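You operate a simulated robot arm through the tools that you are given. There is no shell and no other tool.

You are at the controls of a simulated robot arm. One attempt, no reset.

## Task
Strip the stand leg: slacken the green lever, hang the spring up, draw the clip, park the pivot peg.
Fine: the spring on its holder's free pegs, the peg in the free peg stand.
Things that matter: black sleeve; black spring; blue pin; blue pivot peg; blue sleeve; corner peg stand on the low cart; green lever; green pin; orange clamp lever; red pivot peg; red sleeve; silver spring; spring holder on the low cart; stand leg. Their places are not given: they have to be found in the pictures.

The check looks at the end state, three seconds after you hand in, the way a careful person would. Anything else that was tipped, shoved, dropped, spilled or broken makes it a failure.

## Robot
A 7-joint arm with a fingered hand, fixed in place. Base frame: the origin is at the foot of the arm, x ahead of it, y to its left, z up. Lengths are in m, angles in degrees, forces in N, time in s.
With the tool pointing down near the work surface it reaches from about 0.32 to 0.36 m from the base axis. Its first joint turns from -166.0 to 166.0 degrees. Payload 4 kg.
The TCP is the grasp point between the finger pads, 0.026 m short of the fingertips. In the tool frame z runs along the fingers and y along their closing line. The gripper opens to 0.148 m. The gripper's body begins 0.073 m behind the TCP. The gripper is a hand of 3 fingers: y runs from the thumb to the fingers, the wrist lies at [0, 0, -0.239] in the tool frame, and closing takes about 1.5 s.
Orientation is that of the tool frame in the base frame, as a unit quaternion [x, y, z, w]. With the fingers straight down and closing along the base's y, the tool's x points along the base's -x, its y along +y and its z along -z.

## Interface
- The arm moves only by the tool drive_tool. Its arguments are lists of equal length, an entry for each row: "delta_pos": the shift along the base's x, y, z in units of 25 mm (1.0 is 25 mm), a list of three; "delta_rot": the turn, a rotation vector about the base's x, y, z in units of 6 degrees (1.0 is 6 degrees), a list of three. In form: {"delta_pos": [[x, y, z], ...], "delta_rot": [[rx, ry, rz], ...]}. A call has 1 to 20 rows; each row shifts and turns the commanded pose from where the row before left it. "claw" is the closure, from 0 (fully open) to 1 (shut), set as the call begins (left out, the last holds). A call with a number of a shift or a turn outside -1 to 1 is refused whole. Each row takes 0.2 s and may step no farther than 0.05 m and 8.6 degrees from the row before; otherwise, or with a gripper value out of range, the whole call is refused. Where a pose cannot be reached the arm comes as near as it can. A force on the tool above 40 N (or 10 N above the force at the start of the call, whichever is more), or a blocked arm, ends the call early, and 0.2 s more pass. Each finger travels about 0.072 m/s and halts on what it meets, pressing with about 24 N; the grip force reading is that of the motor and also rises with nothing between the fingers. The clock runs only during rows and for 0.2 s after the last one: add rows that do not move to give the fingers time. The reply holds the time, the measured pose of the TCP, the force on the tool along the base axes, the opening and the grip force, in the units named above and with some noise, with the torque about the TCP (base axes, N m) and any sound that the robot's microphone picked up, and new pictures: "views" is both (left out), scene, wrist or none.
- Cameras (640 x 400 px; columns grow to the right, rows downward): "scene" is fixed at [0.2189, 0.6492, 1.2391]; the picture's right is [-0.80, -0.61, 0.00], its down [-0.50, 0.65, -0.58] and it looks along [0.35, -0.46, -0.82] (base axes); focal length 214 px, centre (320, 200). "wrist" rides on the gripper at [0.068, -0.039, -0.09] in the tool frame; the picture's right is [0.50, 0.87, 0.00], its down [-0.66, 0.38, -0.65] and it looks along [-0.57, 0.33, 0.76] (tool axes); focal length 222 px, centre (320, 200).
- lift_body(by): slides the trunk up (or, below 0, down) by that many m; the arm rides with it, the base frame stays. It gives what a move gives, with no picture.
- finger_targets(finger1, finger2, thumb_bend): sets how far each is bent, from 0 (flat) to 100 (curled in); at 30 the hand is open as for a grip, at 70 the pads meet at the TCP. One left out holds its place. A second passes; each finger stops where it meets its share of the squeeze, and holds until it gets a number again. A gripper value or a shape takes the hand back. It gives what a move gives, with no picture; readings hold the bend of each and the force on the fingers (four entries, about 0 where the hand has none), thumb and palm.
- hand_shape(shape): the hand has 3 fingers and takes this shape, open, in about a second: jaw (thumb against the fingers, like two jaws); tri (thumb and two fingers); tip (a fingertip pinch); poke (one finger out to press); point (the index stretched); flat (the hand flat); cup (the hand cupped); fist (a fist). The gripper value then closes the fingers along that shape, each until it touches; the sizes above hold for jaw. It gives what a move gives, with no picture.
- measure_at(camera, pixels): there is no depth. For up to 12 entries [column, row, z] of the newest picture of that camera ("zoom" is the newest enlarged one), the place [x, y] in the base frame at which the ray of that pixel passes the height z, good to about 0.003 m. It takes no simulated time.
- inspect(camera, box): a new picture of the part [left, top, right, bottom] of that camera's present view, enlarged. It takes no simulated time.
- sign_off(): hands the job in; it is judged then, once.

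Leave the gripper open and the arm clear of the work at the hand-in unless told otherwise.

The tools are called after "Request:" as name(argument=value, ...) on one line, values as JSON. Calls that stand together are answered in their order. drive_tool: Moves the arm, as the interface text tells. Its arguments: {"type":"object","properties":{"delta_pos":{"type":"array","items":{"type":"array","items":{"type":"number"}}},"delta_rot":{"type":"array","items":{"type":"array","items":{"type":"number"}}},"claw":{"type":"number"},"views":{"type":"string","enum":["both","scene","wrist","none"]}},"required":["delta_pos","delta_rot"]} The other tools are called the same way: lift_body (by) slides the trunk up or down; hand_shape (shape) gives the hand a shape; finger_targets (finger1, finger2, thumb_bend) moves the fingers one by one; measure_at (camera, pixels) gives the place at which the rays of pixels pass given heights; inspect (camera, box) takes an enlarged picture of a part of a camera's view; sign_off () hands the job in.

At the start:

```text
clock: 0.0
eef_pos: [0.4499, 0.1891, 0.9824]
orientation: [-0.001, 1.0, -0.001, 0.0]
wrist_force: [-0.7, 0.1, -0.3]
ft_torque: [-0.02, -0.01, 0.05]
grip_width: 0.1476
gripper_force: 0.0
shape: jaw
bend: [30.0, 30.0, 30.0]
finger forces: [0.0, 0.1, 0.1, 0.0, 0.0, 0.1]
trunk travel left (down, up): [-0.5, 0.09]
```

scene: 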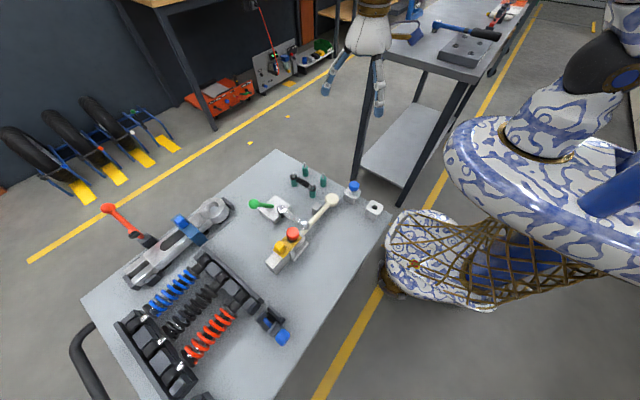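
wrist: 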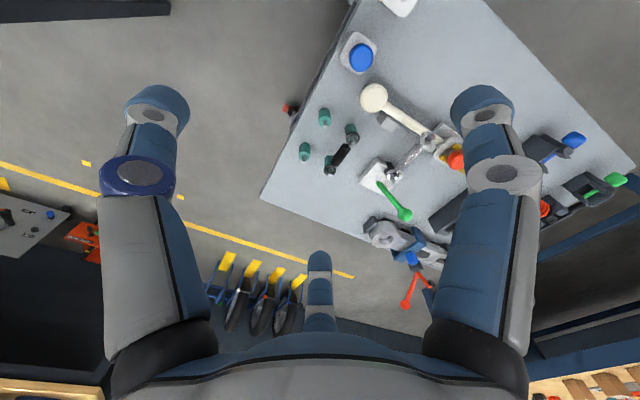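

I start by looking closer at the low cart: the scene view shows the stand leg around (290,225), the green lever at (260,205), a spring holder around (310,185), and peg stands around (355,190) and (375,207). I'll enlarge both pictures.

Request:
inspect(camera="scene", box=[230, 150, 400, 280])

Request:
inspect(camera="wrist", box=[270, 0, 500, 240])

Request:
inspect(camera="scene", box=[80, 180, 300, 400])

```text
3.08 times, centred on (315, 215) of scene
```

zoom: 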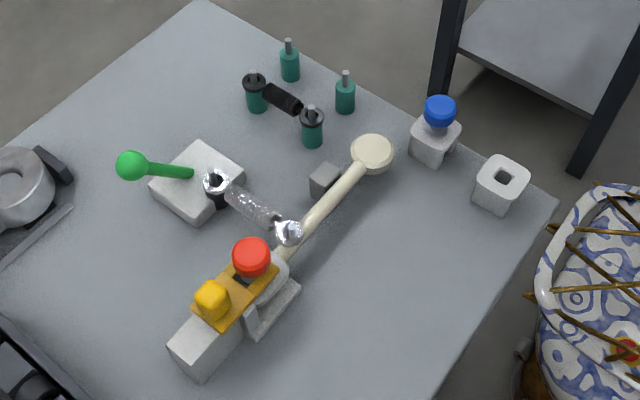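

```text
1.67 times, centred on (385, 120) of wrist
```

zoom: 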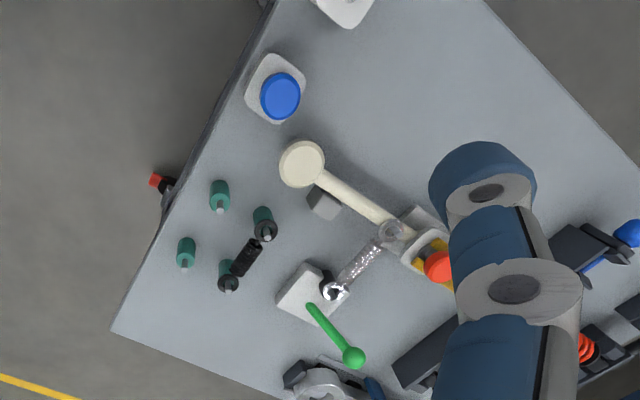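

```text
1.82 times, centred on (190, 290) of scene
```

zoom: 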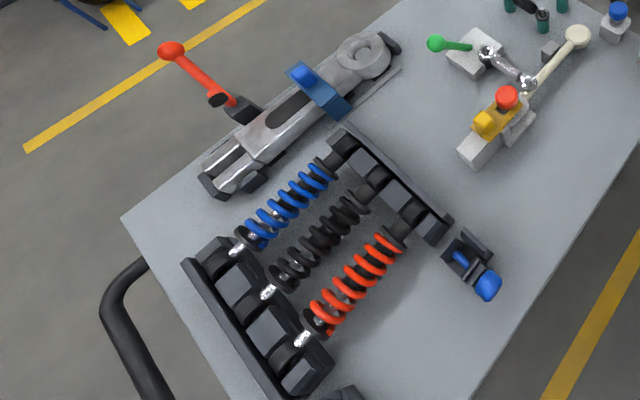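

The leg is cream, held in a bracket with a red-headed pivot peg and a yellow clip-like piece; a silver spring runs from the leg to a post by the green lever; the holder has four teal pegs, two taken by the black spring. The blue peg fills one stand; the white hollow stand at scene (375,207) looks free. I'll triangulate heights from both cameras.

Request:
measure_at(camera="scene", pixels=[[354, 186, 0.5], [354, 186, 0.6], [354, 186, 0.4], [374, 207, 0.5], [374, 207, 0.6], [374, 207, 0.4], [293, 233, 0.5], [293, 233, 0.6], [293, 233, 0.4], [253, 204, 0.5], [253, 204, 0.6], [253, 204, 0.4]])

Request:
measure_at(camera="wrist", pixels=[[361, 57, 0.5], [361, 57, 0.6], [361, 57, 0.4], [374, 98, 0.5], [374, 98, 0.6], [374, 98, 0.4], [456, 160, 0.5], [456, 160, 0.6], [456, 160, 0.4], [405, 214, 0.5], [405, 214, 0.6], [405, 214, 0.4]])

```text
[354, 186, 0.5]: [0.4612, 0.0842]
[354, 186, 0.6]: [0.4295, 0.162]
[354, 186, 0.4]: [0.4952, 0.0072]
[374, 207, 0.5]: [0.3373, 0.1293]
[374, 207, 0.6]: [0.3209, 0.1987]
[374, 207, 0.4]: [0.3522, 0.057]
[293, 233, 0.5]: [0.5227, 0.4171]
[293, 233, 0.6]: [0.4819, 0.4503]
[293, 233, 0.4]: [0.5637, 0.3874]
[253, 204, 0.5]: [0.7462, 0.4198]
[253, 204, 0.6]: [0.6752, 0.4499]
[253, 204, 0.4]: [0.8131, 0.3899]
```

```text
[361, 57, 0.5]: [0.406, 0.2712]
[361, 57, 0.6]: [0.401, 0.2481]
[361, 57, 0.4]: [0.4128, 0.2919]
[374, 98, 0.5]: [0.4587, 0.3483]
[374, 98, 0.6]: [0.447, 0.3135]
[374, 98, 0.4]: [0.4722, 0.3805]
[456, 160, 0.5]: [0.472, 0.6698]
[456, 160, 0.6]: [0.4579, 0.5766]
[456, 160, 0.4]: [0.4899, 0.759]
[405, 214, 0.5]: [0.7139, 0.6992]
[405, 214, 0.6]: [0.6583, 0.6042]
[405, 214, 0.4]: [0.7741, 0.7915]
```

The rays agree at about z = 0.70 for both peg heads and 0.72 for the green ball, so the cart top is probably near 0.63. I'll check that with surface points such as the cart corners and stand bases.

Request:
measure_at(camera="scene", pixels=[[276, 150, 0.6], [276, 150, 0.65], [354, 186, 0.7], [293, 233, 0.7], [253, 204, 0.72], [374, 207, 0.68], [374, 207, 0.65], [332, 199, 0.68], [281, 210, 0.7], [305, 225, 0.7]])

Request:
measure_at(camera="wrist", pixels=[[262, 197, 0.6], [262, 197, 0.65], [361, 57, 0.7], [456, 160, 0.7], [398, 213, 0.72], [374, 98, 0.68], [393, 174, 0.7], [428, 140, 0.7]])

Request:
inspect(camera="scene", box=[250, 200, 320, 260])

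Request:
inspect(camera="scene", box=[280, 150, 390, 220])

```text
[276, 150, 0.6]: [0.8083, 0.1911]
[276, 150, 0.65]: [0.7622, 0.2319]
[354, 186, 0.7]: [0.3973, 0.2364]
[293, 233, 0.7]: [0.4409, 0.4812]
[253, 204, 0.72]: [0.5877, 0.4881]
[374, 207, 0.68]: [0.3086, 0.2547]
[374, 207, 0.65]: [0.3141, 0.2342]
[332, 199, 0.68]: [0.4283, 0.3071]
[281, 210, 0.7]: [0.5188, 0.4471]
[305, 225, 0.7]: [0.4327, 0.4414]
```

```text
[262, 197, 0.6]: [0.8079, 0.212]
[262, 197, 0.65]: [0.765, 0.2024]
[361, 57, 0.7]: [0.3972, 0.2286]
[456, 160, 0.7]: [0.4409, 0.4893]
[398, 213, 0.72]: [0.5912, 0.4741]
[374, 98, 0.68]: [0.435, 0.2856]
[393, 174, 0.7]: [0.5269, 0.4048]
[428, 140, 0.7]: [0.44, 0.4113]
```

```text
6.67 times, centred on (285, 230) of scene
```

zoom: 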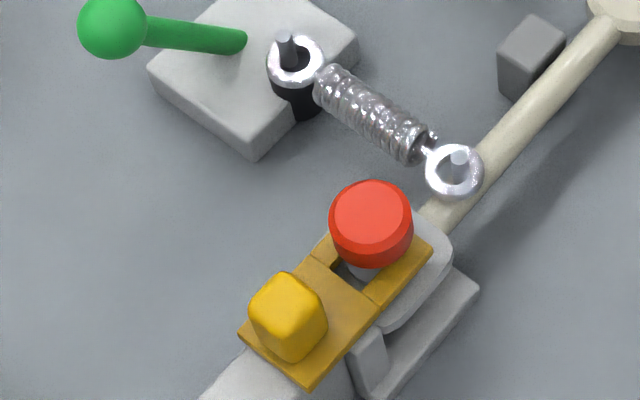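

```text
5.71 times, centred on (335, 185) of scene
```

zoom: 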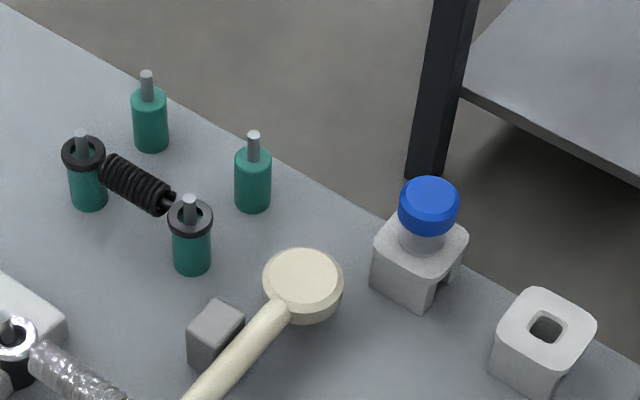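

The cart top comes out near z = 0.62. The clip is a yellow forked plate with a knob, slid around the red peg's neck under its head. The spring eyes sit on two posts, and the holder's two free teal pegs are the back ones. I'll lower the trunk a little so the arm can work at this height, and then look again.

Request:
lift_body(by=-0.12)

```text
clock: 1.5
eef_pos: [0.4499, 0.1901, 0.8609]
orientation: [0.0, 1.0, 0.001, 0.0]
wrist_force: [-0.1, 0.6, -0.2]
ft_torque: [-0.01, 0.02, 0.01]
grip_width: 0.1478
gripper_force: 0.1
shape: jaw
bend: [30.0, 30.0, 30.0]
finger forces: [0.1, 0.0, 0.0, 0.1, 0.0, 0.1]
trunk travel left (down, up): [-0.38, 0.21]
```

TCP is at (0.450, 0.190, 0.861). I'll shift to about (0.36, 0.36, 0.86), staying well above the objects (tops about 0.73), so the wrist camera looks at the leg and spring.

Request:
drive_tool(delta_pos=[[-0.5, 1, 0], [-0.5, 1, 0], [-0.5, 1, 0], [-0.5, 1, 0], [-0.5, 1, 0], [-0.5, 1, 0], [-0.6, 0.8, 0]], delta_rot=[[0, 0, 0], [0, 0, 0], [0, 0, 0], [0, 0, 0], [0, 0, 0], [0, 0, 0], [0, 0, 0]], views="both")

```text
clock: 3.1
eef_pos: [0.3592, 0.3614, 0.8613]
orientation: [-0.001, 1.0, -0.001, 0.0]
wrist_force: [-0.1, -0.1, -0.2]
ft_torque: [-0.01, 0.06, 0.0]
grip_width: 0.1479
gripper_force: 0.0
shape: jaw
bend: [30.0, 30.0, 30.0]
finger forces: [0.0, 0.1, 0.1, 0.1, 0.0, 0.0]
trunk travel left (down, up): [-0.38, 0.21]
```

scene: 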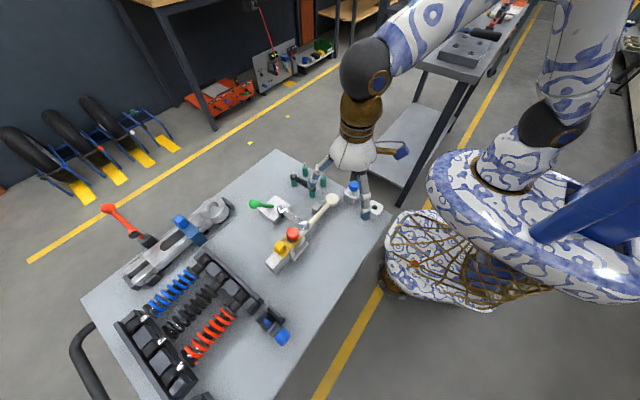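
wrist: 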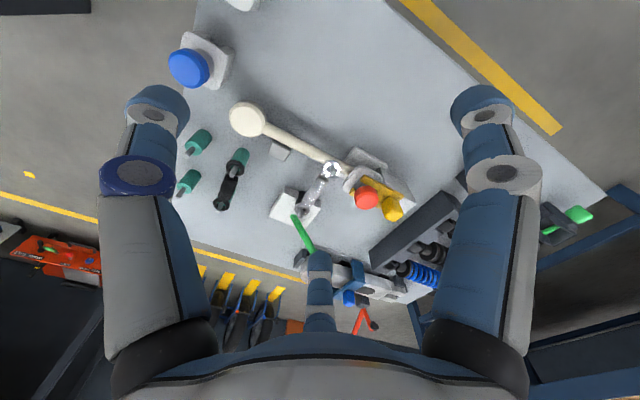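

The arm moved cleanly. I enlarge the wrist view around the leg, spring and clip, and the holder.

Request:
inspect(camera="wrist", box=[260, 130, 420, 260])

Request:
inspect(camera="wrist", box=[160, 20, 320, 230])

Request:
inspect(camera="scene", box=[230, 140, 400, 260])

```text
3.08 times, centred on (340, 195) of wrist
```

zoom: 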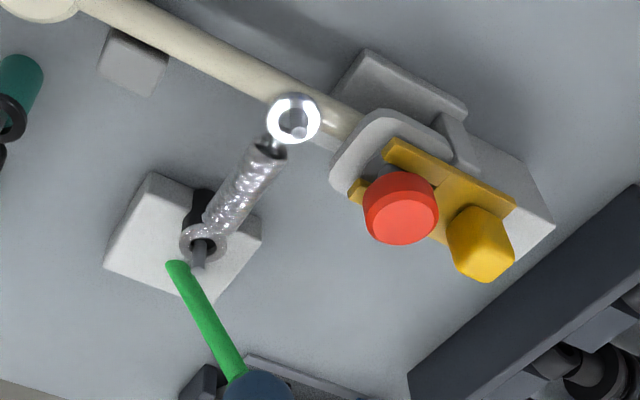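

```text
1.90 times, centred on (240, 125) of wrist
```

zoom: 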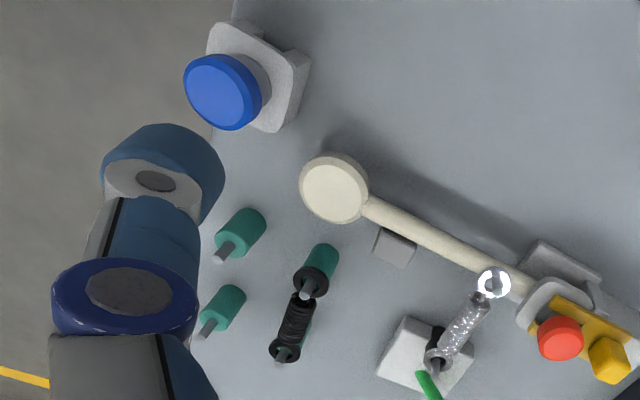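

```text
3.33 times, centred on (315, 200) of scene
```

zoom: 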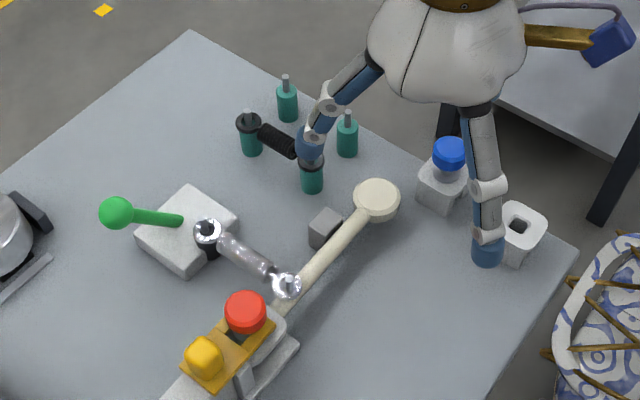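

I'll triangulate key features: lever inner end and ball, post tops, spring eyes, red head, clip knob, teal peg tips and free stand.

Request:
measure_at(camera="scene", pixels=[[273.4, 206, 0.66], [273.4, 206, 0.7], [253, 204, 0.7], [253, 204, 0.74], [279.5, 207, 0.66], [279.5, 207, 0.7], [305.7, 224, 0.66], [305.7, 224, 0.7], [280.3, 247.5, 0.66], [280.3, 247.5, 0.7], [293, 233, 0.66], [293, 233, 0.7]])

Request:
measure_at(camera="wrist", pixels=[[292.8, 216, 0.66], [292.8, 216, 0.7], [300.5, 215, 0.66], [300.5, 215, 0.7], [333, 173.5, 0.66], [333, 173.5, 0.7], [392, 208, 0.66], [392, 208, 0.7], [367, 198, 0.66], [367, 198, 0.7]])

```text
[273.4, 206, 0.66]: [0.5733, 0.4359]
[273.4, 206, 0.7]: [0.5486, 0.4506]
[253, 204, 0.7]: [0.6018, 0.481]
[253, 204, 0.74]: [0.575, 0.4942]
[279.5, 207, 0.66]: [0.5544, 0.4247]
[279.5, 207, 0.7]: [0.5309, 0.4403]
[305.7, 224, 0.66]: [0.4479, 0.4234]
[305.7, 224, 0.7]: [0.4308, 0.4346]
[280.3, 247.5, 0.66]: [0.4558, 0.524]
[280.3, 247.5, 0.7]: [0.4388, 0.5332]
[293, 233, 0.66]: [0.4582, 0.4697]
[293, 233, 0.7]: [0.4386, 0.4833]
```

```text
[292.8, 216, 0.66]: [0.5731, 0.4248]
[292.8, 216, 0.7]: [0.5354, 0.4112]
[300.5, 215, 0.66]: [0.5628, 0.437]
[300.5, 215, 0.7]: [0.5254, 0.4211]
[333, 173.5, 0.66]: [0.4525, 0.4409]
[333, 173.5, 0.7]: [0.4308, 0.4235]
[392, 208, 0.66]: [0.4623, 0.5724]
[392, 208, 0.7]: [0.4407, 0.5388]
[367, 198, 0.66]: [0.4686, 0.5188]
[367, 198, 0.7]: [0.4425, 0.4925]
```

Layout so far: the spring runs along x at y≈0.43, from the anchor post (0.547, 0.431, z≈0.675) to the leg post (0.438, 0.430, z≈0.685). The red head is at (0.435, 0.487, 0.71), with the clip knob at (0.437, 0.535, 0.705) and the clip pointing along y. The lever runs from (0.58, 0.431, 0.65) up to its ball at (0.59, 0.487, 0.72). I'll move closer to (0.44, 0.36, 0.81) for a better look at the lever.

Request:
drive_tool(delta_pos=[[0.8, 0, -0.5], [0.8, 0, -0.5], [0.8, 0, -0.5], [0.8, 0, -0.5]], delta_rot=[[0, 0, 0], [0, 0, 0], [0, 0, 0], [0, 0, 0]], views="both")

Request:
inspect(camera="wrist", box=[220, 100, 420, 260])

```text
clock: 4.1
eef_pos: [0.4392, 0.3614, 0.811]
orientation: [0.0, 1.0, 0.001, 0.0]
wrist_force: [-0.1, 0.2, 0.7]
ft_torque: [0.04, 0.01, 0.0]
grip_width: 0.148
gripper_force: 0.0
shape: jaw
bend: [30.0, 30.0, 30.0]
finger forces: [0.0, 0.0, 0.1, 0.1, 0.0, 0.1]
trunk travel left (down, up): [-0.38, 0.21]
```

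scene: 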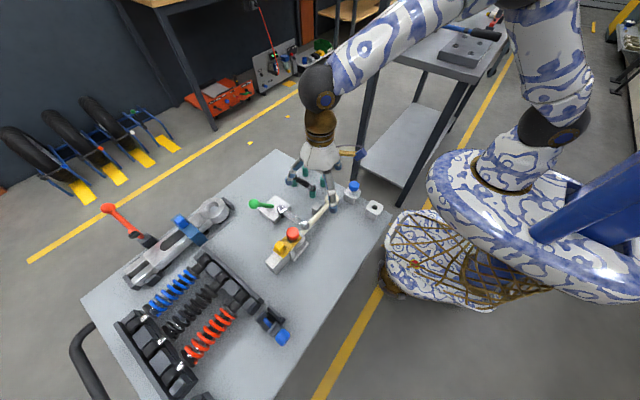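
wrist: 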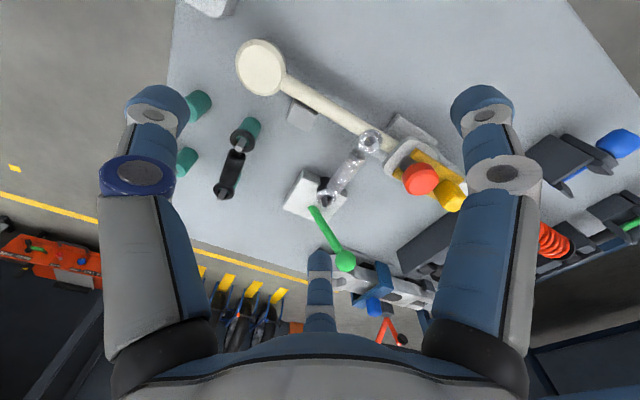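

```text
2.50 times, centred on (320, 180) of wrist
```

zoom: 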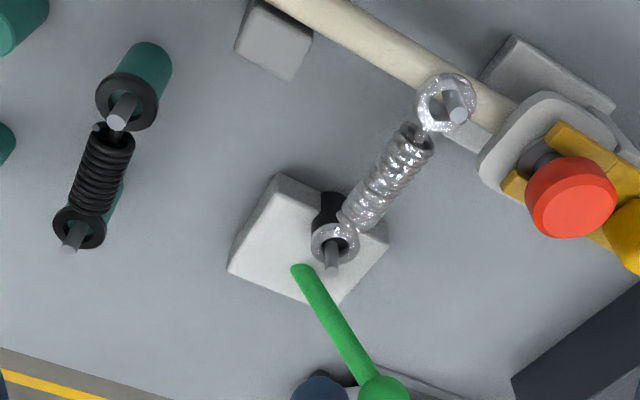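

I re-triangulate the lever ends, spring eyes and teal peg tips from this closer view.

Request:
measure_at(camera="wrist", pixels=[[312, 208, 0.65], [312, 208, 0.67], [344, 261, 0.7], [344, 261, 0.73], [324.5, 203, 0.67], [324.5, 203, 0.69], [374.5, 142, 0.68], [374.5, 142, 0.7], [239, 145, 0.68], [239, 145, 0.66], [220, 197, 0.68], [220, 197, 0.66]])

Request:
inspect(camera="wrist", box=[280, 160, 380, 280])

Request:
inspect(camera="scene", box=[240, 180, 310, 240])

```text
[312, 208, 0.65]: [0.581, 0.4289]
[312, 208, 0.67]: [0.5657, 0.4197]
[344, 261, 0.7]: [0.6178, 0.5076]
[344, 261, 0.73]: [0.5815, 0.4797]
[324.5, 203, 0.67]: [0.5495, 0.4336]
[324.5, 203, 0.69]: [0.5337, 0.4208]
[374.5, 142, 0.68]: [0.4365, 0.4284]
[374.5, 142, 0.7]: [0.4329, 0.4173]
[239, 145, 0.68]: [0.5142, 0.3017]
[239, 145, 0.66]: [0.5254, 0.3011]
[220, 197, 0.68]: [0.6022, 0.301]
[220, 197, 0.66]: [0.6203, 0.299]
```

```text
3.33 times, centred on (330, 220) of wrist
```

zoom: 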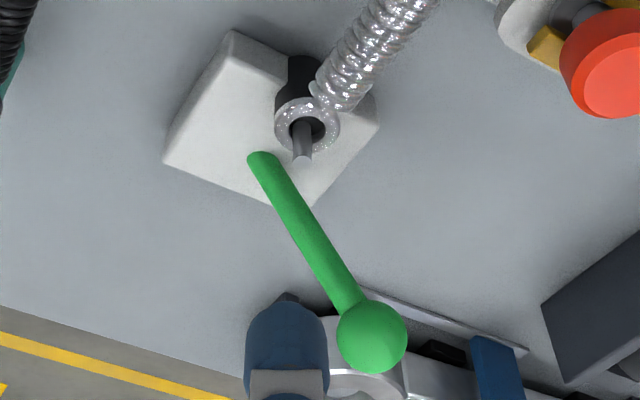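

```text
6.67 times, centred on (275, 210) of scene
```

zoom: 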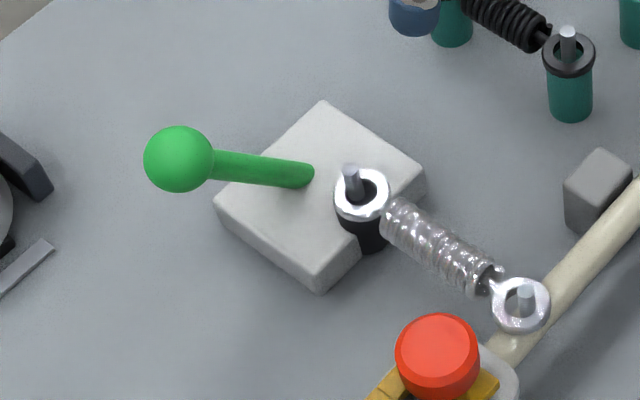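

The lever is inclined upward from the block's centre with its ball leaning toward +y. I measure the four teal peg tips and the free stand from the scene view (these are not covered there by the hand, or I check visibility).

Request:
inspect(camera="scene", box=[270, 140, 400, 230])

Request:
measure_at(camera="scene", pixels=[[293, 173.3, 0.68], [312.3, 185, 0.68], [304.7, 163.1, 0.68], [323.3, 173.6, 0.68], [304.7, 163.1, 0.7], [323.3, 173.6, 0.7], [293, 173.3, 0.7], [312.3, 185, 0.7], [374.5, 207.5, 0.67], [374.5, 207.5, 0.69]])

```text
4.44 times, centred on (335, 185) of scene
```

zoom: 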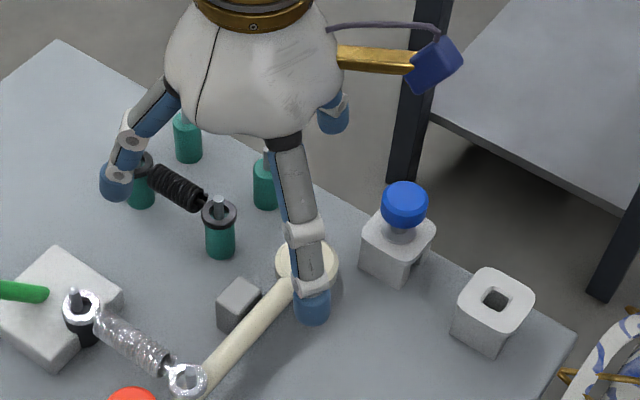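

```text
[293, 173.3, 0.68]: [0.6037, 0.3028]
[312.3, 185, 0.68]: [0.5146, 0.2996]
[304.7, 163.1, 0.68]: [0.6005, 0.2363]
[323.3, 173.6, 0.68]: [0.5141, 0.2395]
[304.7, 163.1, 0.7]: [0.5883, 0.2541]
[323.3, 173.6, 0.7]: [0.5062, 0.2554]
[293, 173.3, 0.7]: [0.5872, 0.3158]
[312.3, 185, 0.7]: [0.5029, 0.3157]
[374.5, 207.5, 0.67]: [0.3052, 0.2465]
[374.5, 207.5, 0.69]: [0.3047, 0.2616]
```

Pegs resolved: occupied pins at (0.514, 0.301) and (0.603, 0.302), free pins near (0.514, 0.239) and (0.602, 0.237), tips at z≈0.68. Peg spacing is about 0.088 while the stretched spring spans about 0.109, so slackening should let the anchor move about 2 cm. Next I'll partly close the jaw here in free air to see how the fingers look and how wide they are.

Request:
drive_tool(delta_pos=[[0, 0, 0], [0, 0, 0], [0, 0, 0], [0, 0, 0], [0, 0, 0], [0, 0, 0]], delta_rot=[[0, 0, 0], [0, 0, 0], [0, 0, 0], [0, 0, 0], [0, 0, 0], [0, 0, 0]], claw=0.7, views="both")

Request:
inspect(camera="scene", box=[270, 120, 380, 230])

```text
clock: 5.5
eef_pos: [0.4399, 0.3615, 0.8117]
orientation: [0.0, 1.0, 0.0, 0.0]
wrist_force: [1.2, 0.1, -0.3]
ft_torque: [0.03, -0.03, -0.02]
grip_width: 0.0446
gripper_force: 0.1
shape: jaw
bend: [77.0, 77.0, 70.0]
finger forces: [0.0, 0.0, 0.0, 0.0, 0.1, 0.1]
trunk travel left (down, up): [-0.38, 0.21]
```

scene: 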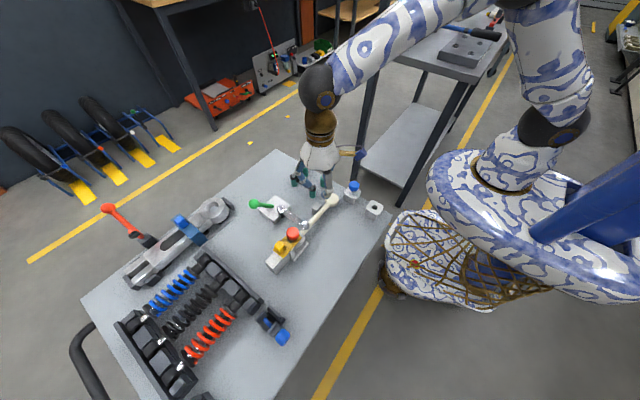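
wrist: 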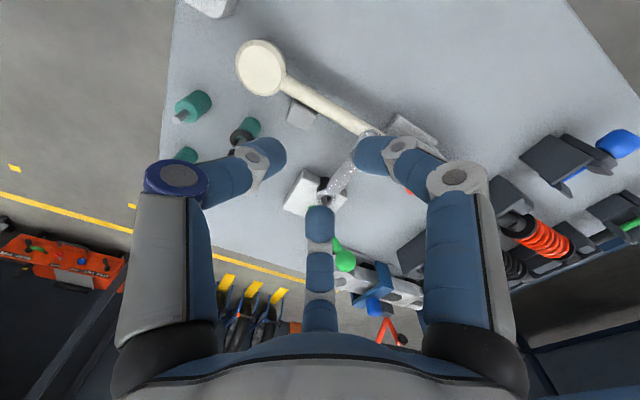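

```text
3.64 times, centred on (325, 175) of scene
```

zoom: 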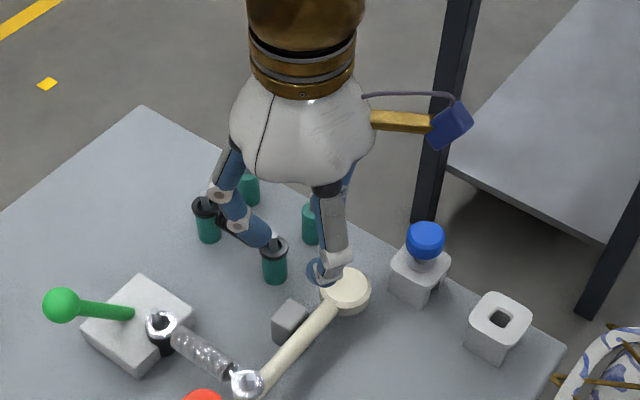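

In jaw shape the thumb is on the −y side and the two fingers on the +y side, roughly 5 cm apart in x. I'll lift 5 cm and try the "poke" shape to judge which tip I would push the lever with.

Request:
drive_tool(delta_pos=[[0, 0, 1], [0, 0, 1]], delta_rot=[[0, 0, 0], [0, 0, 0]], views="none")

Request:
hand_shape(shape="poke")

Request:
drive_tool(delta_pos=[[0, 0, 0]], delta_rot=[[0, 0, 0]], views="both")

Request:
inspect(camera="scene", box=[270, 100, 380, 210])

```text
clock: 6.1
eef_pos: [0.4384, 0.3615, 0.8622]
orientation: [0.0, 1.0, 0.0, 0.0]
wrist_force: [0.4, 0.0, 0.0]
ft_torque: [-0.01, 0.0, 0.03]
grip_width: 0.0445
gripper_force: 0.0
shape: jaw
bend: [77.0, 77.0, 70.0]
finger forces: [0.0, 0.1, 0.0, 0.0, 0.0, 0.0]
trunk travel left (down, up): [-0.38, 0.21]
```

```text
clock: 7.0
eef_pos: [0.44, 0.3607, 0.8622]
orientation: [0.001, 1.0, 0.0, 0.0]
wrist_force: [-0.2, 0.7, 0.2]
ft_torque: [0.03, -0.02, 0.0]
grip_width: 0.0
gripper_force: 0.0
shape: poke
bend: [100.0, 100.0, 40.0]
finger forces: [0.0, 0.0, 0.0, 0.1, 0.0, 0.0]
trunk travel left (down, up): [-0.38, 0.21]
```

```text
clock: 7.4
eef_pos: [0.439, 0.3606, 0.8617]
orientation: [-0.001, 1.0, 0.0, 0.0]
wrist_force: [-0.6, 0.2, 0.5]
ft_torque: [-0.02, 0.02, 0.0]
grip_width: 0.0
gripper_force: 0.2
shape: poke
bend: [100.0, 100.0, 40.0]
finger forces: [0.0, 0.1, 0.0, 0.1, 0.0, 0.1]
trunk travel left (down, up): [-0.38, 0.21]
```

scene: 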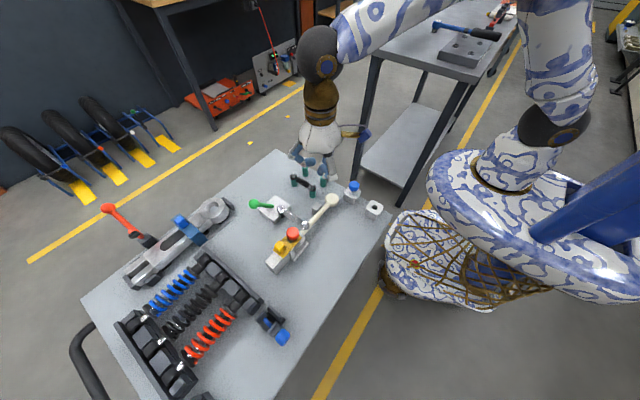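
wrist: 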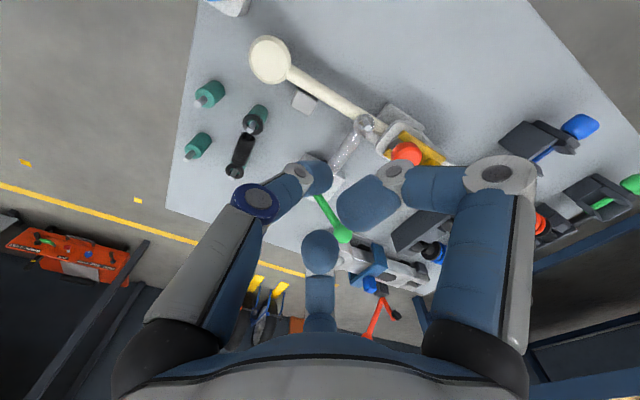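

```text
3.64 times, centred on (325, 155) of scene
```

zoom: 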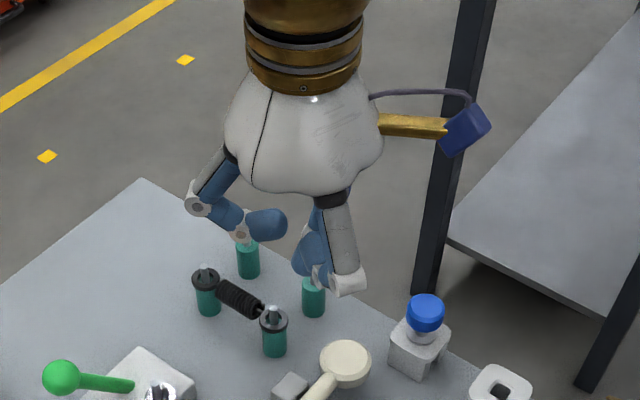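

Poke leaves the thumb out but leaning; not ideal for precise work. I'll try "tri" next, closed halfway, since a three-point grip suits the round ball and peg heads.

Request:
hand_shape(shape="tri")

Request:
drive_tool(delta_pos=[[0, 0, 0]], delta_rot=[[0, 0, 0]], views="wrist")

Request:
drive_tool(delta_pos=[[0, 0, 0], [0, 0, 0], [0, 0, 0], [0, 0, 0], [0, 0, 0]], delta_rot=[[0, 0, 0], [0, 0, 0], [0, 0, 0], [0, 0, 0], [0, 0, 0]], claw=0.7, views="both")

Request:
inspect(camera="scene", box=[270, 100, 380, 210])

```text
clock: 8.3
eef_pos: [0.4391, 0.3603, 0.8615]
orientation: [0.0, 1.0, 0.0, 0.0]
wrist_force: [0.3, -0.2, 0.7]
ft_torque: [-0.01, 0.0, 0.0]
grip_width: 0.1478
gripper_force: 0.1
shape: tri
bend: [30.0, 30.0, 30.0]
finger forces: [0.0, 0.1, 0.0, 0.0, 0.0, 0.0]
trunk travel left (down, up): [-0.38, 0.21]
```

```text
clock: 8.7
eef_pos: [0.4397, 0.3598, 0.8611]
orientation: [-0.001, 1.0, 0.0, 0.0]
wrist_force: [-0.6, 0.0, -0.5]
ft_torque: [-0.01, 0.0, 0.0]
grip_width: 0.1479
gripper_force: 0.0
shape: tri
bend: [30.0, 30.0, 30.0]
finger forces: [0.0, 0.0, 0.1, 0.1, 0.1, 0.0]
trunk travel left (down, up): [-0.38, 0.21]
```

wrist: 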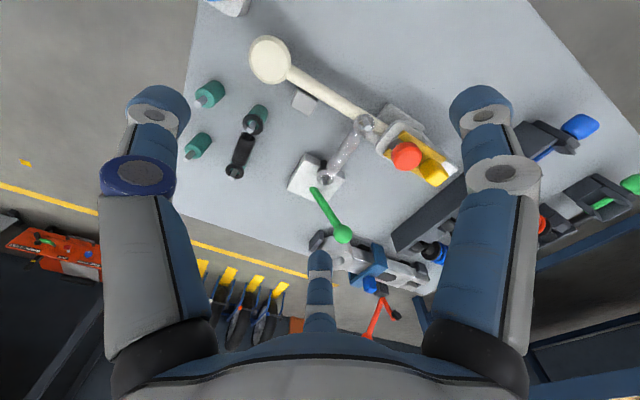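

```text
clock: 9.9
eef_pos: [0.4398, 0.3605, 0.8611]
orientation: [0.0, 1.0, 0.0, 0.001]
wrist_force: [0.6, -0.1, -0.1]
ft_torque: [0.02, -0.01, 0.01]
grip_width: 0.0447
gripper_force: 0.1
shape: tri
bend: [77.0, 77.0, 70.0]
finger forces: [0.1, 0.1, 0.0, 0.1, 0.0, 0.1]
trunk travel left (down, up): [-0.38, 0.21]
```

scene: 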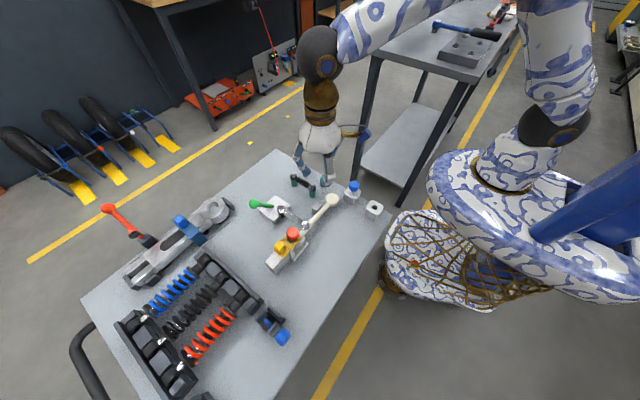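
wrist: 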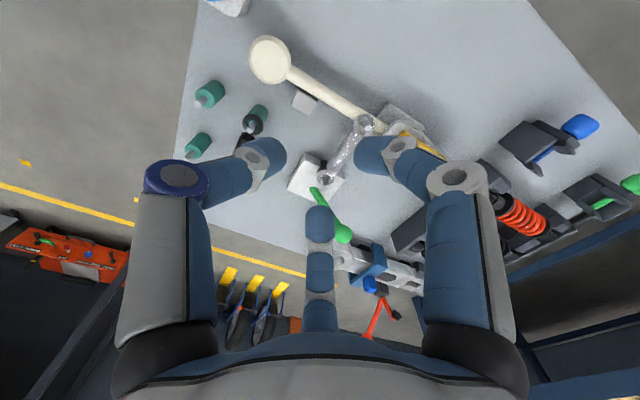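

```text
3.64 times, centred on (325, 155) of scene
```

zoom: 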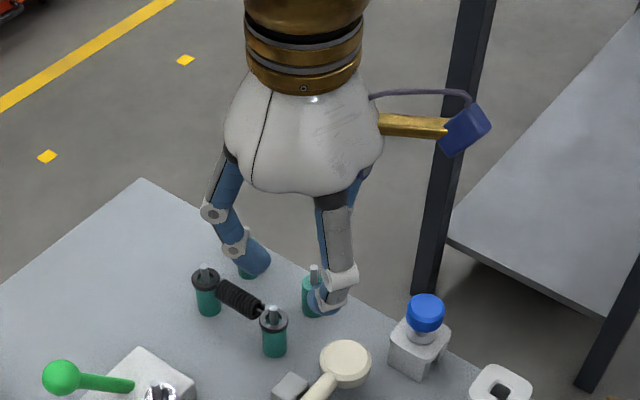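

Tri and jaw both close radially to the centre, with the thumb at −y and the fingers at 30° and 150°. The lever's rod leaves the ball toward −y and down, so I'll turn the hand −60° about z to put the rod in a gap between fingers. I'll go above the ball at (0.589, 0.488) with an opening of about 8 cm, keeping z = 0.86.

Request:
drive_tool(delta_pos=[[0.6, 0.51, 0], [0.6, 0.51, 0], [0.6, 0.51, 0], [0.6, 0.51, 0], [0.6, 0.51, 0], [0.6, 0.51, 0], [0.6, 0.51, 0], [0.6, 0.51, 0], [0.6, 0.51, 0], [0.56, 0.51, 0]], delta_rot=[[0, 0, -1], [0, 0, -1], [0, 0, -1], [0, 0, -1], [0, 0, -1], [0, 0, -1], [0, 0, -1], [0, 0, -1], [0, 0, -1], [0, 0, -1]], claw=0.46, views="both")

```text
clock: 12.1
eef_pos: [0.5449, 0.422, 0.8538]
orientation: [0.501, 0.866, -0.001, 0.0]
wrist_force: [-1.1, 1.0, 0.5]
ft_torque: [-0.02, -0.02, 0.0]
grip_width: 0.0792
gripper_force: 0.0
shape: tri
bend: [35.0, 35.0, 70.0]
finger forces: [0.0, 0.0, 0.0, 0.0, 0.0, 0.1]
out of reach, approached as far as the arm can: row 7, 8, 9, 10
trunk travel left (down, up): [-0.38, 0.21]
```

scene: 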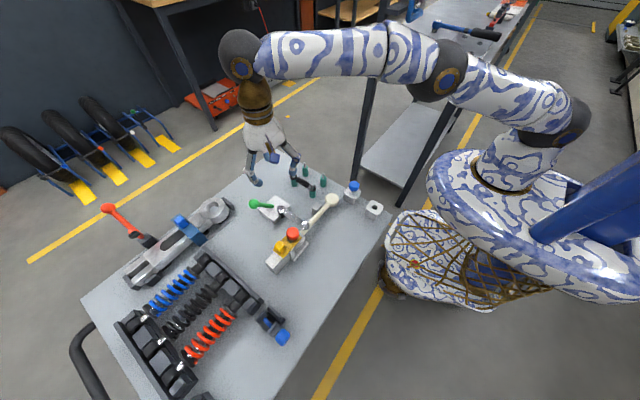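
wrist: 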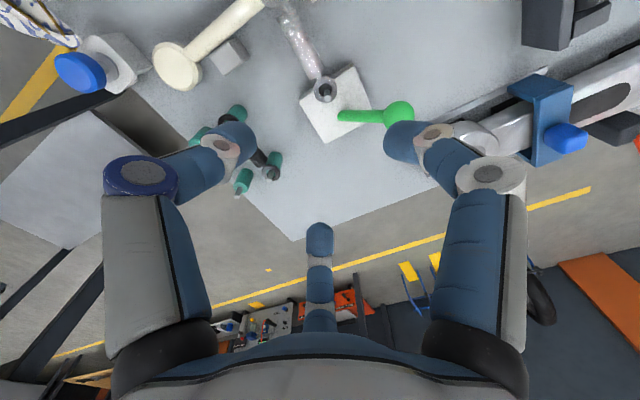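

The arm ran out of reach at r≈0.69 with the trunk this high. I'll raise the hand well up first and then lower the trunk, which brings the shoulder down and extends the reach at working height.

Request:
drive_tool(delta_pos=[[0, 0, 1], [0, 0, 1], [0, 0, 1], [0, 0, 1], [0, 0, 1], [0, 0, 1]], delta_rot=[[0, 0, 0], [0, 0, 0], [0, 0, 0], [0, 0, 0], [0, 0, 0], [0, 0, 0]], views="none")

```text
clock: 13.5
eef_pos: [0.516, 0.3907, 0.9855]
orientation: [0.499, 0.867, 0.0, 0.0]
wrist_force: [0.0, 0.0, 0.0]
ft_torque: [0.0, -0.01, -0.02]
grip_width: 0.0796
gripper_force: 0.1
shape: tri
bend: [35.0, 35.0, 70.0]
finger forces: [0.0, 0.1, 0.0, 0.0, 0.1, 0.0]
out of reach, approached as far as the arm can: row 2, 3, 4, 5, 6
trunk travel left (down, up): [-0.38, 0.21]
```

The readings fit a reach sphere of about 0.705 m for the wrist, with the shoulder at z≈0.945. That height already suits this work, and tilting the hand outward will cover the far ball. I'll tilt about 25° outward (fingers pointing away from the base) while coming down to (0.50, 0.40, 0.90), then look.

Request:
drive_tool(delta_pos=[[-0.13, 0.07, -0.68], [-0.13, 0.07, -0.68], [-0.13, 0.07, -0.68], [-0.13, 0.07, -0.68], [-0.13, 0.07, -0.68], [0.5, 0.4, -0.5], [0.5, 0.4, -0.5]], delta_rot=[[0.53, -0.64, 0], [0.53, -0.64, 0], [0.53, -0.64, 0], [0.53, -0.64, 0], [0.53, -0.64, 0], [0, 0, 0], [0, 0, 0]], views="both")

Request:
inspect(camera="scene", box=[200, 120, 350, 260])

```text
clock: 15.1
eef_pos: [0.5253, 0.4205, 0.876]
orientation: [0.488, 0.845, 0.203, 0.076]
wrist_force: [-0.5, 0.2, -0.9]
ft_torque: [-0.02, 0.01, -0.01]
grip_width: 0.0793
gripper_force: 0.1
shape: tri
bend: [35.0, 35.0, 70.0]
finger forces: [0.1, 0.0, 0.0, 0.1, 0.0, 0.0]
trunk travel left (down, up): [-0.38, 0.21]
```

scene: 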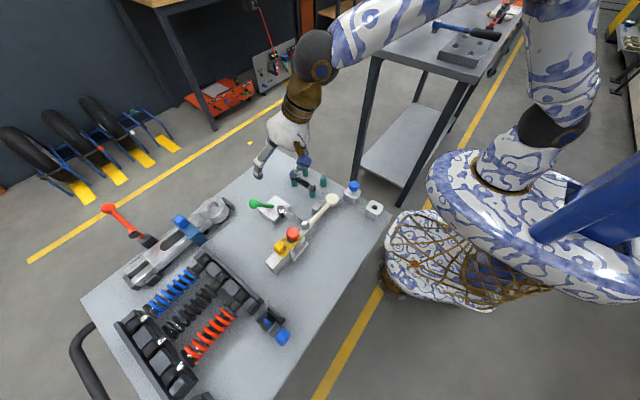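
wrist: 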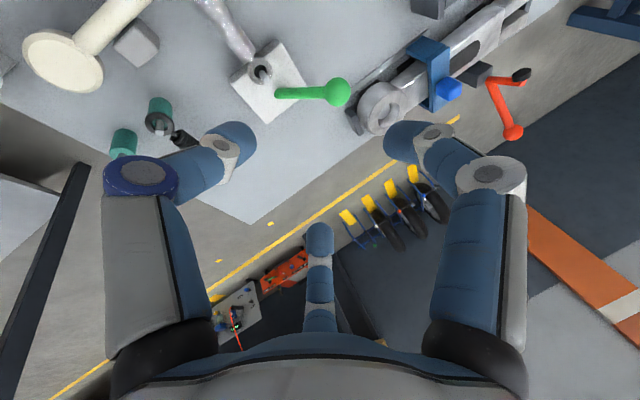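

```text
2.86 times, centred on (275, 190) of scene
```

zoom: 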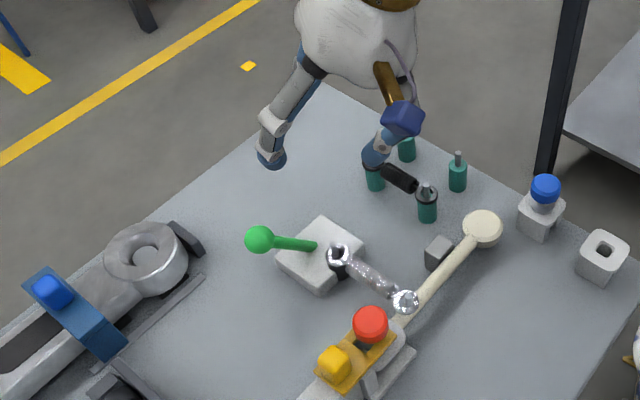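

The hand is tilted as intended. The ball is at wrist pixel (337,92). I check its position at z=0.72 from this view together with the scene one.

Request:
measure_at(camera="wrist", pixels=[[337, 92, 0.71], [337, 92, 0.72], [337, 92, 0.73], [277, 93, 0.65], [260, 72, 0.675]])

Request:
measure_at(camera="scene", pixels=[[253.7, 203.7, 0.71], [253.7, 203.7, 0.72], [253.7, 203.7, 0.73]])

Request:
inspect(camera="wrist", box=[200, 0, 400, 140])

```text
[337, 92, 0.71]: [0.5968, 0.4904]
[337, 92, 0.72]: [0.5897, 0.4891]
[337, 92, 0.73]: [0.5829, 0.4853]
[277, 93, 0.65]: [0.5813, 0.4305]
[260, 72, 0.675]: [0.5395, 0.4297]
```

```text
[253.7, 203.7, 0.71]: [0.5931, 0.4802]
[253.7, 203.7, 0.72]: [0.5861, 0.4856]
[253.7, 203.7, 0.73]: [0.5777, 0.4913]
```

```text
2.86 times, centred on (300, 70) of wrist
```

zoom: 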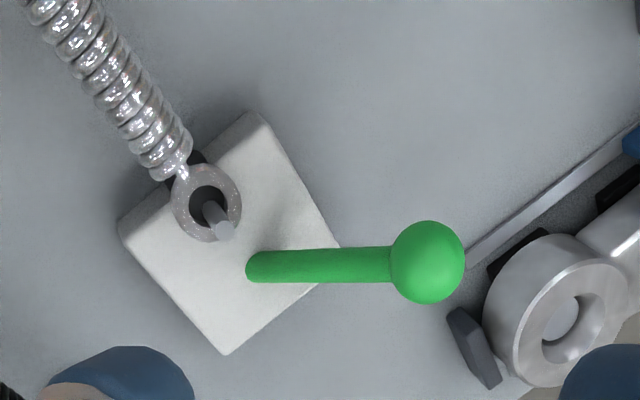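

The ball sits at about (0.588, 0.487, 0.721). I check how far the gray fork eye near wrist (375,108) is from where the fingers will come.

Request:
measure_at(camera="wrist", pixels=[[368, 95, 0.67], [380, 105, 0.67], [360, 118, 0.66], [352, 128, 0.65]])

Request:
measure_at(camera="scene", pixels=[[214, 207, 0.67], [232, 204, 0.65], [222, 197, 0.67], [229, 217, 0.64]])

```text
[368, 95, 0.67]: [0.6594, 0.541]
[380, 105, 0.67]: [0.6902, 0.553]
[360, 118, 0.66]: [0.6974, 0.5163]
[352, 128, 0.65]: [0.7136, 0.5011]
```

```text
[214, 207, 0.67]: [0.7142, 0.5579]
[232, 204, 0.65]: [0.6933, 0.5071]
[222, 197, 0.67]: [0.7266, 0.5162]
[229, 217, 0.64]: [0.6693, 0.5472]
```

The eye is about 10 cm away, so it's clear. I'll come down along the tool axis most of the way toward the ball and look.

Request:
drive_tool(delta_pos=[[0.315, 0.3325, -0.775], [0.315, 0.3325, -0.775], [0.315, 0.3325, -0.775], [0.315, 0.3325, -0.775], [0.315, 0.3325, -0.775], [0.315, 0.3325, -0.775]], delta_rot=[[0, 0, 0], [0, 0, 0], [0, 0, 0], [0, 0, 0], [0, 0, 0], [0, 0, 0]], views="both")

Request:
inspect(camera="scene", box=[200, 140, 320, 240])

```text
clock: 16.5
eef_pos: [0.5723, 0.4707, 0.7604]
orientation: [0.488, 0.846, 0.202, 0.075]
wrist_force: [-0.7, 0.3, 0.2]
ft_torque: [0.0, 0.01, 0.0]
grip_width: 0.0795
gripper_force: 0.0
shape: tri
bend: [35.0, 35.0, 70.0]
finger forces: [0.0, 0.0, 0.0, 0.0, 0.0, 0.0]
trunk travel left (down, up): [-0.38, 0.21]
```

scene: 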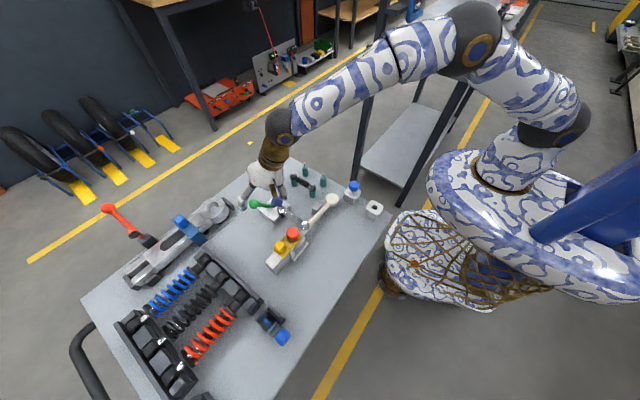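
wrist: 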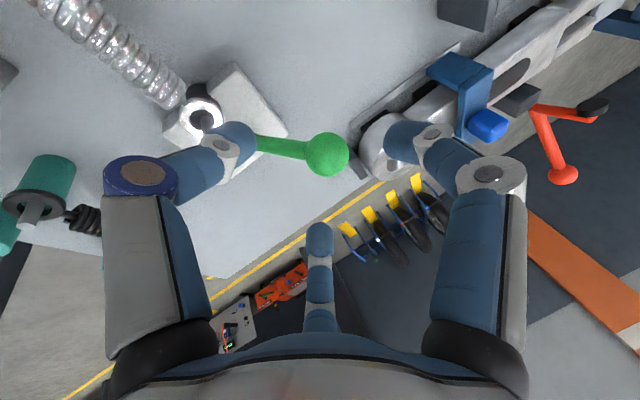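

```text
4.00 times, centred on (260, 190) of scene
```

zoom: 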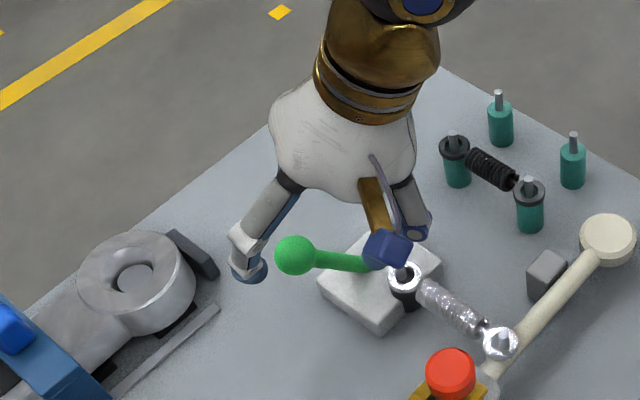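

The ball is at wrist (327,155), lined up between the fingers with the rod in a gap. I move the last 4 cm so the TCP is at the ball's centre.

Request:
drive_tool(delta_pos=[[0.314, 0.326, -0.79], [0.314, 0.326, -0.74]], delta_rot=[[0, 0, 0], [0, 0, 0]], views="both")

Request:
inspect(camera="scene", box=[220, 160, 310, 240])

```text
clock: 17.1
eef_pos: [0.5886, 0.4869, 0.7223]
orientation: [0.487, 0.846, 0.202, 0.075]
wrist_force: [0.5, 0.4, 0.0]
ft_torque: [0.03, -0.01, 0.03]
grip_width: 0.0796
gripper_force: 0.1
shape: tri
bend: [35.0, 35.0, 70.0]
finger forces: [0.0, 0.1, 0.1, 0.0, 0.0, 0.0]
trunk travel left (down, up): [-0.38, 0.21]
```

scene: 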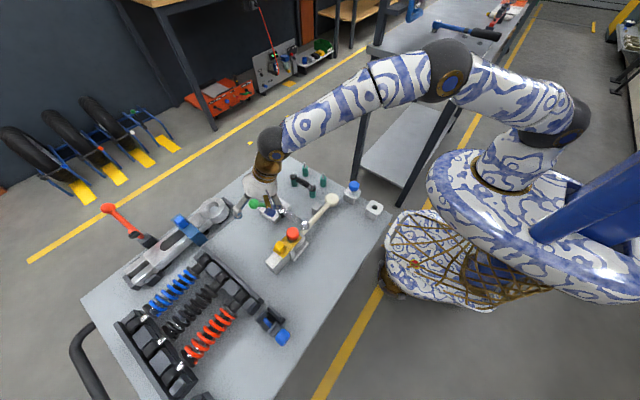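
wrist: 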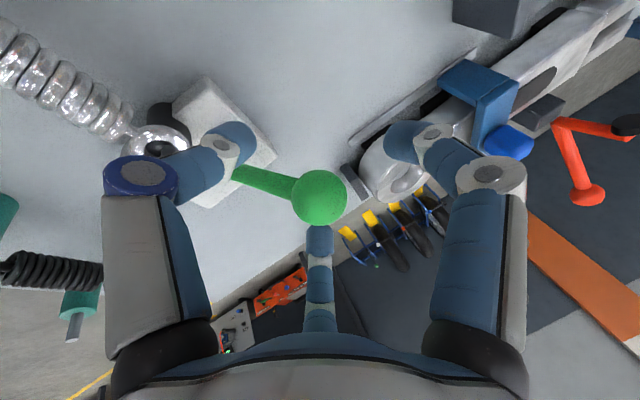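

```text
5.00 times, centred on (265, 200) of scene
```

zoom: 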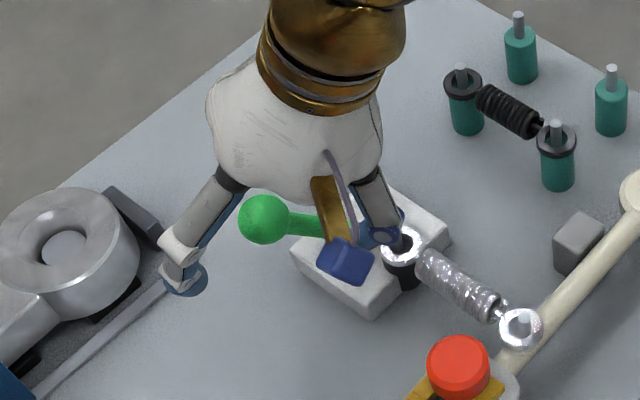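

The ball is right at the TCP (wrist (320,198)). The rod runs a bit close to the thumb, so I'll turn the hand another 18° about its own axis to centre the gap on the rod, then close gently onto the ball.

Request:
drive_tool(delta_pos=[[0, 0, 0], [0, 0, 0], [0, 0, 0]], delta_rot=[[0.327, 0.269, -0.904], [0.327, 0.269, -0.904], [0.327, 0.269, -0.904]], views="none")

Request:
drive_tool(delta_pos=[[0, 0, 0], [0, 0, 0], [0, 0, 0], [0, 0, 0], [0, 0, 0]], delta_rot=[[0, 0, 0], [0, 0, 0], [0, 0, 0], [0, 0, 0], [0, 0, 0]], claw=0.8, views="both")

```text
clock: 17.9
eef_pos: [0.5878, 0.4867, 0.723]
orientation: [0.615, 0.759, 0.212, 0.043]
wrist_force: [0.5, -0.6, -0.4]
ft_torque: [-0.01, 0.03, -0.03]
grip_width: 0.0796
gripper_force: 0.1
shape: tri
bend: [35.0, 35.0, 70.0]
finger forces: [0.0, 0.1, 0.0, 0.0, 0.0, 0.0]
trunk travel left (down, up): [-0.38, 0.21]
```

```text
clock: 19.1
eef_pos: [0.5889, 0.4876, 0.7216]
orientation: [0.614, 0.759, 0.212, 0.042]
wrist_force: [0.2, -0.6, -0.3]
ft_torque: [0.0, 0.02, 0.02]
grip_width: 0.0301
gripper_force: 0.1
shape: tri
bend: [75.0, 75.0, 70.0]
finger forces: [0.1, 0.0, 0.1, 0.1, 0.1, 0.0]
trunk travel left (down, up): [-0.38, 0.21]
```

scene: 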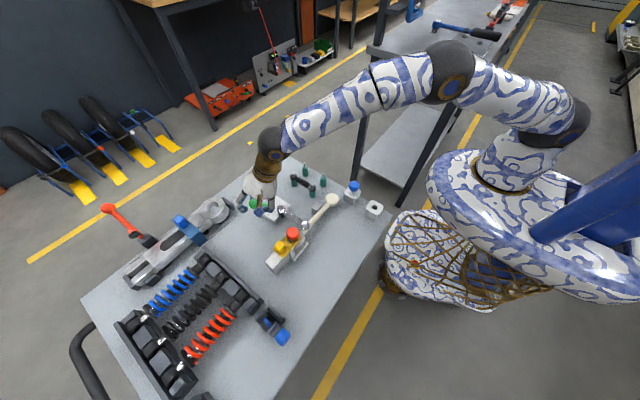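
wrist: 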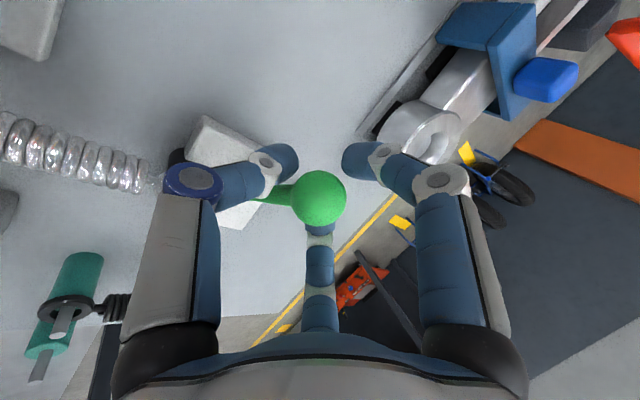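

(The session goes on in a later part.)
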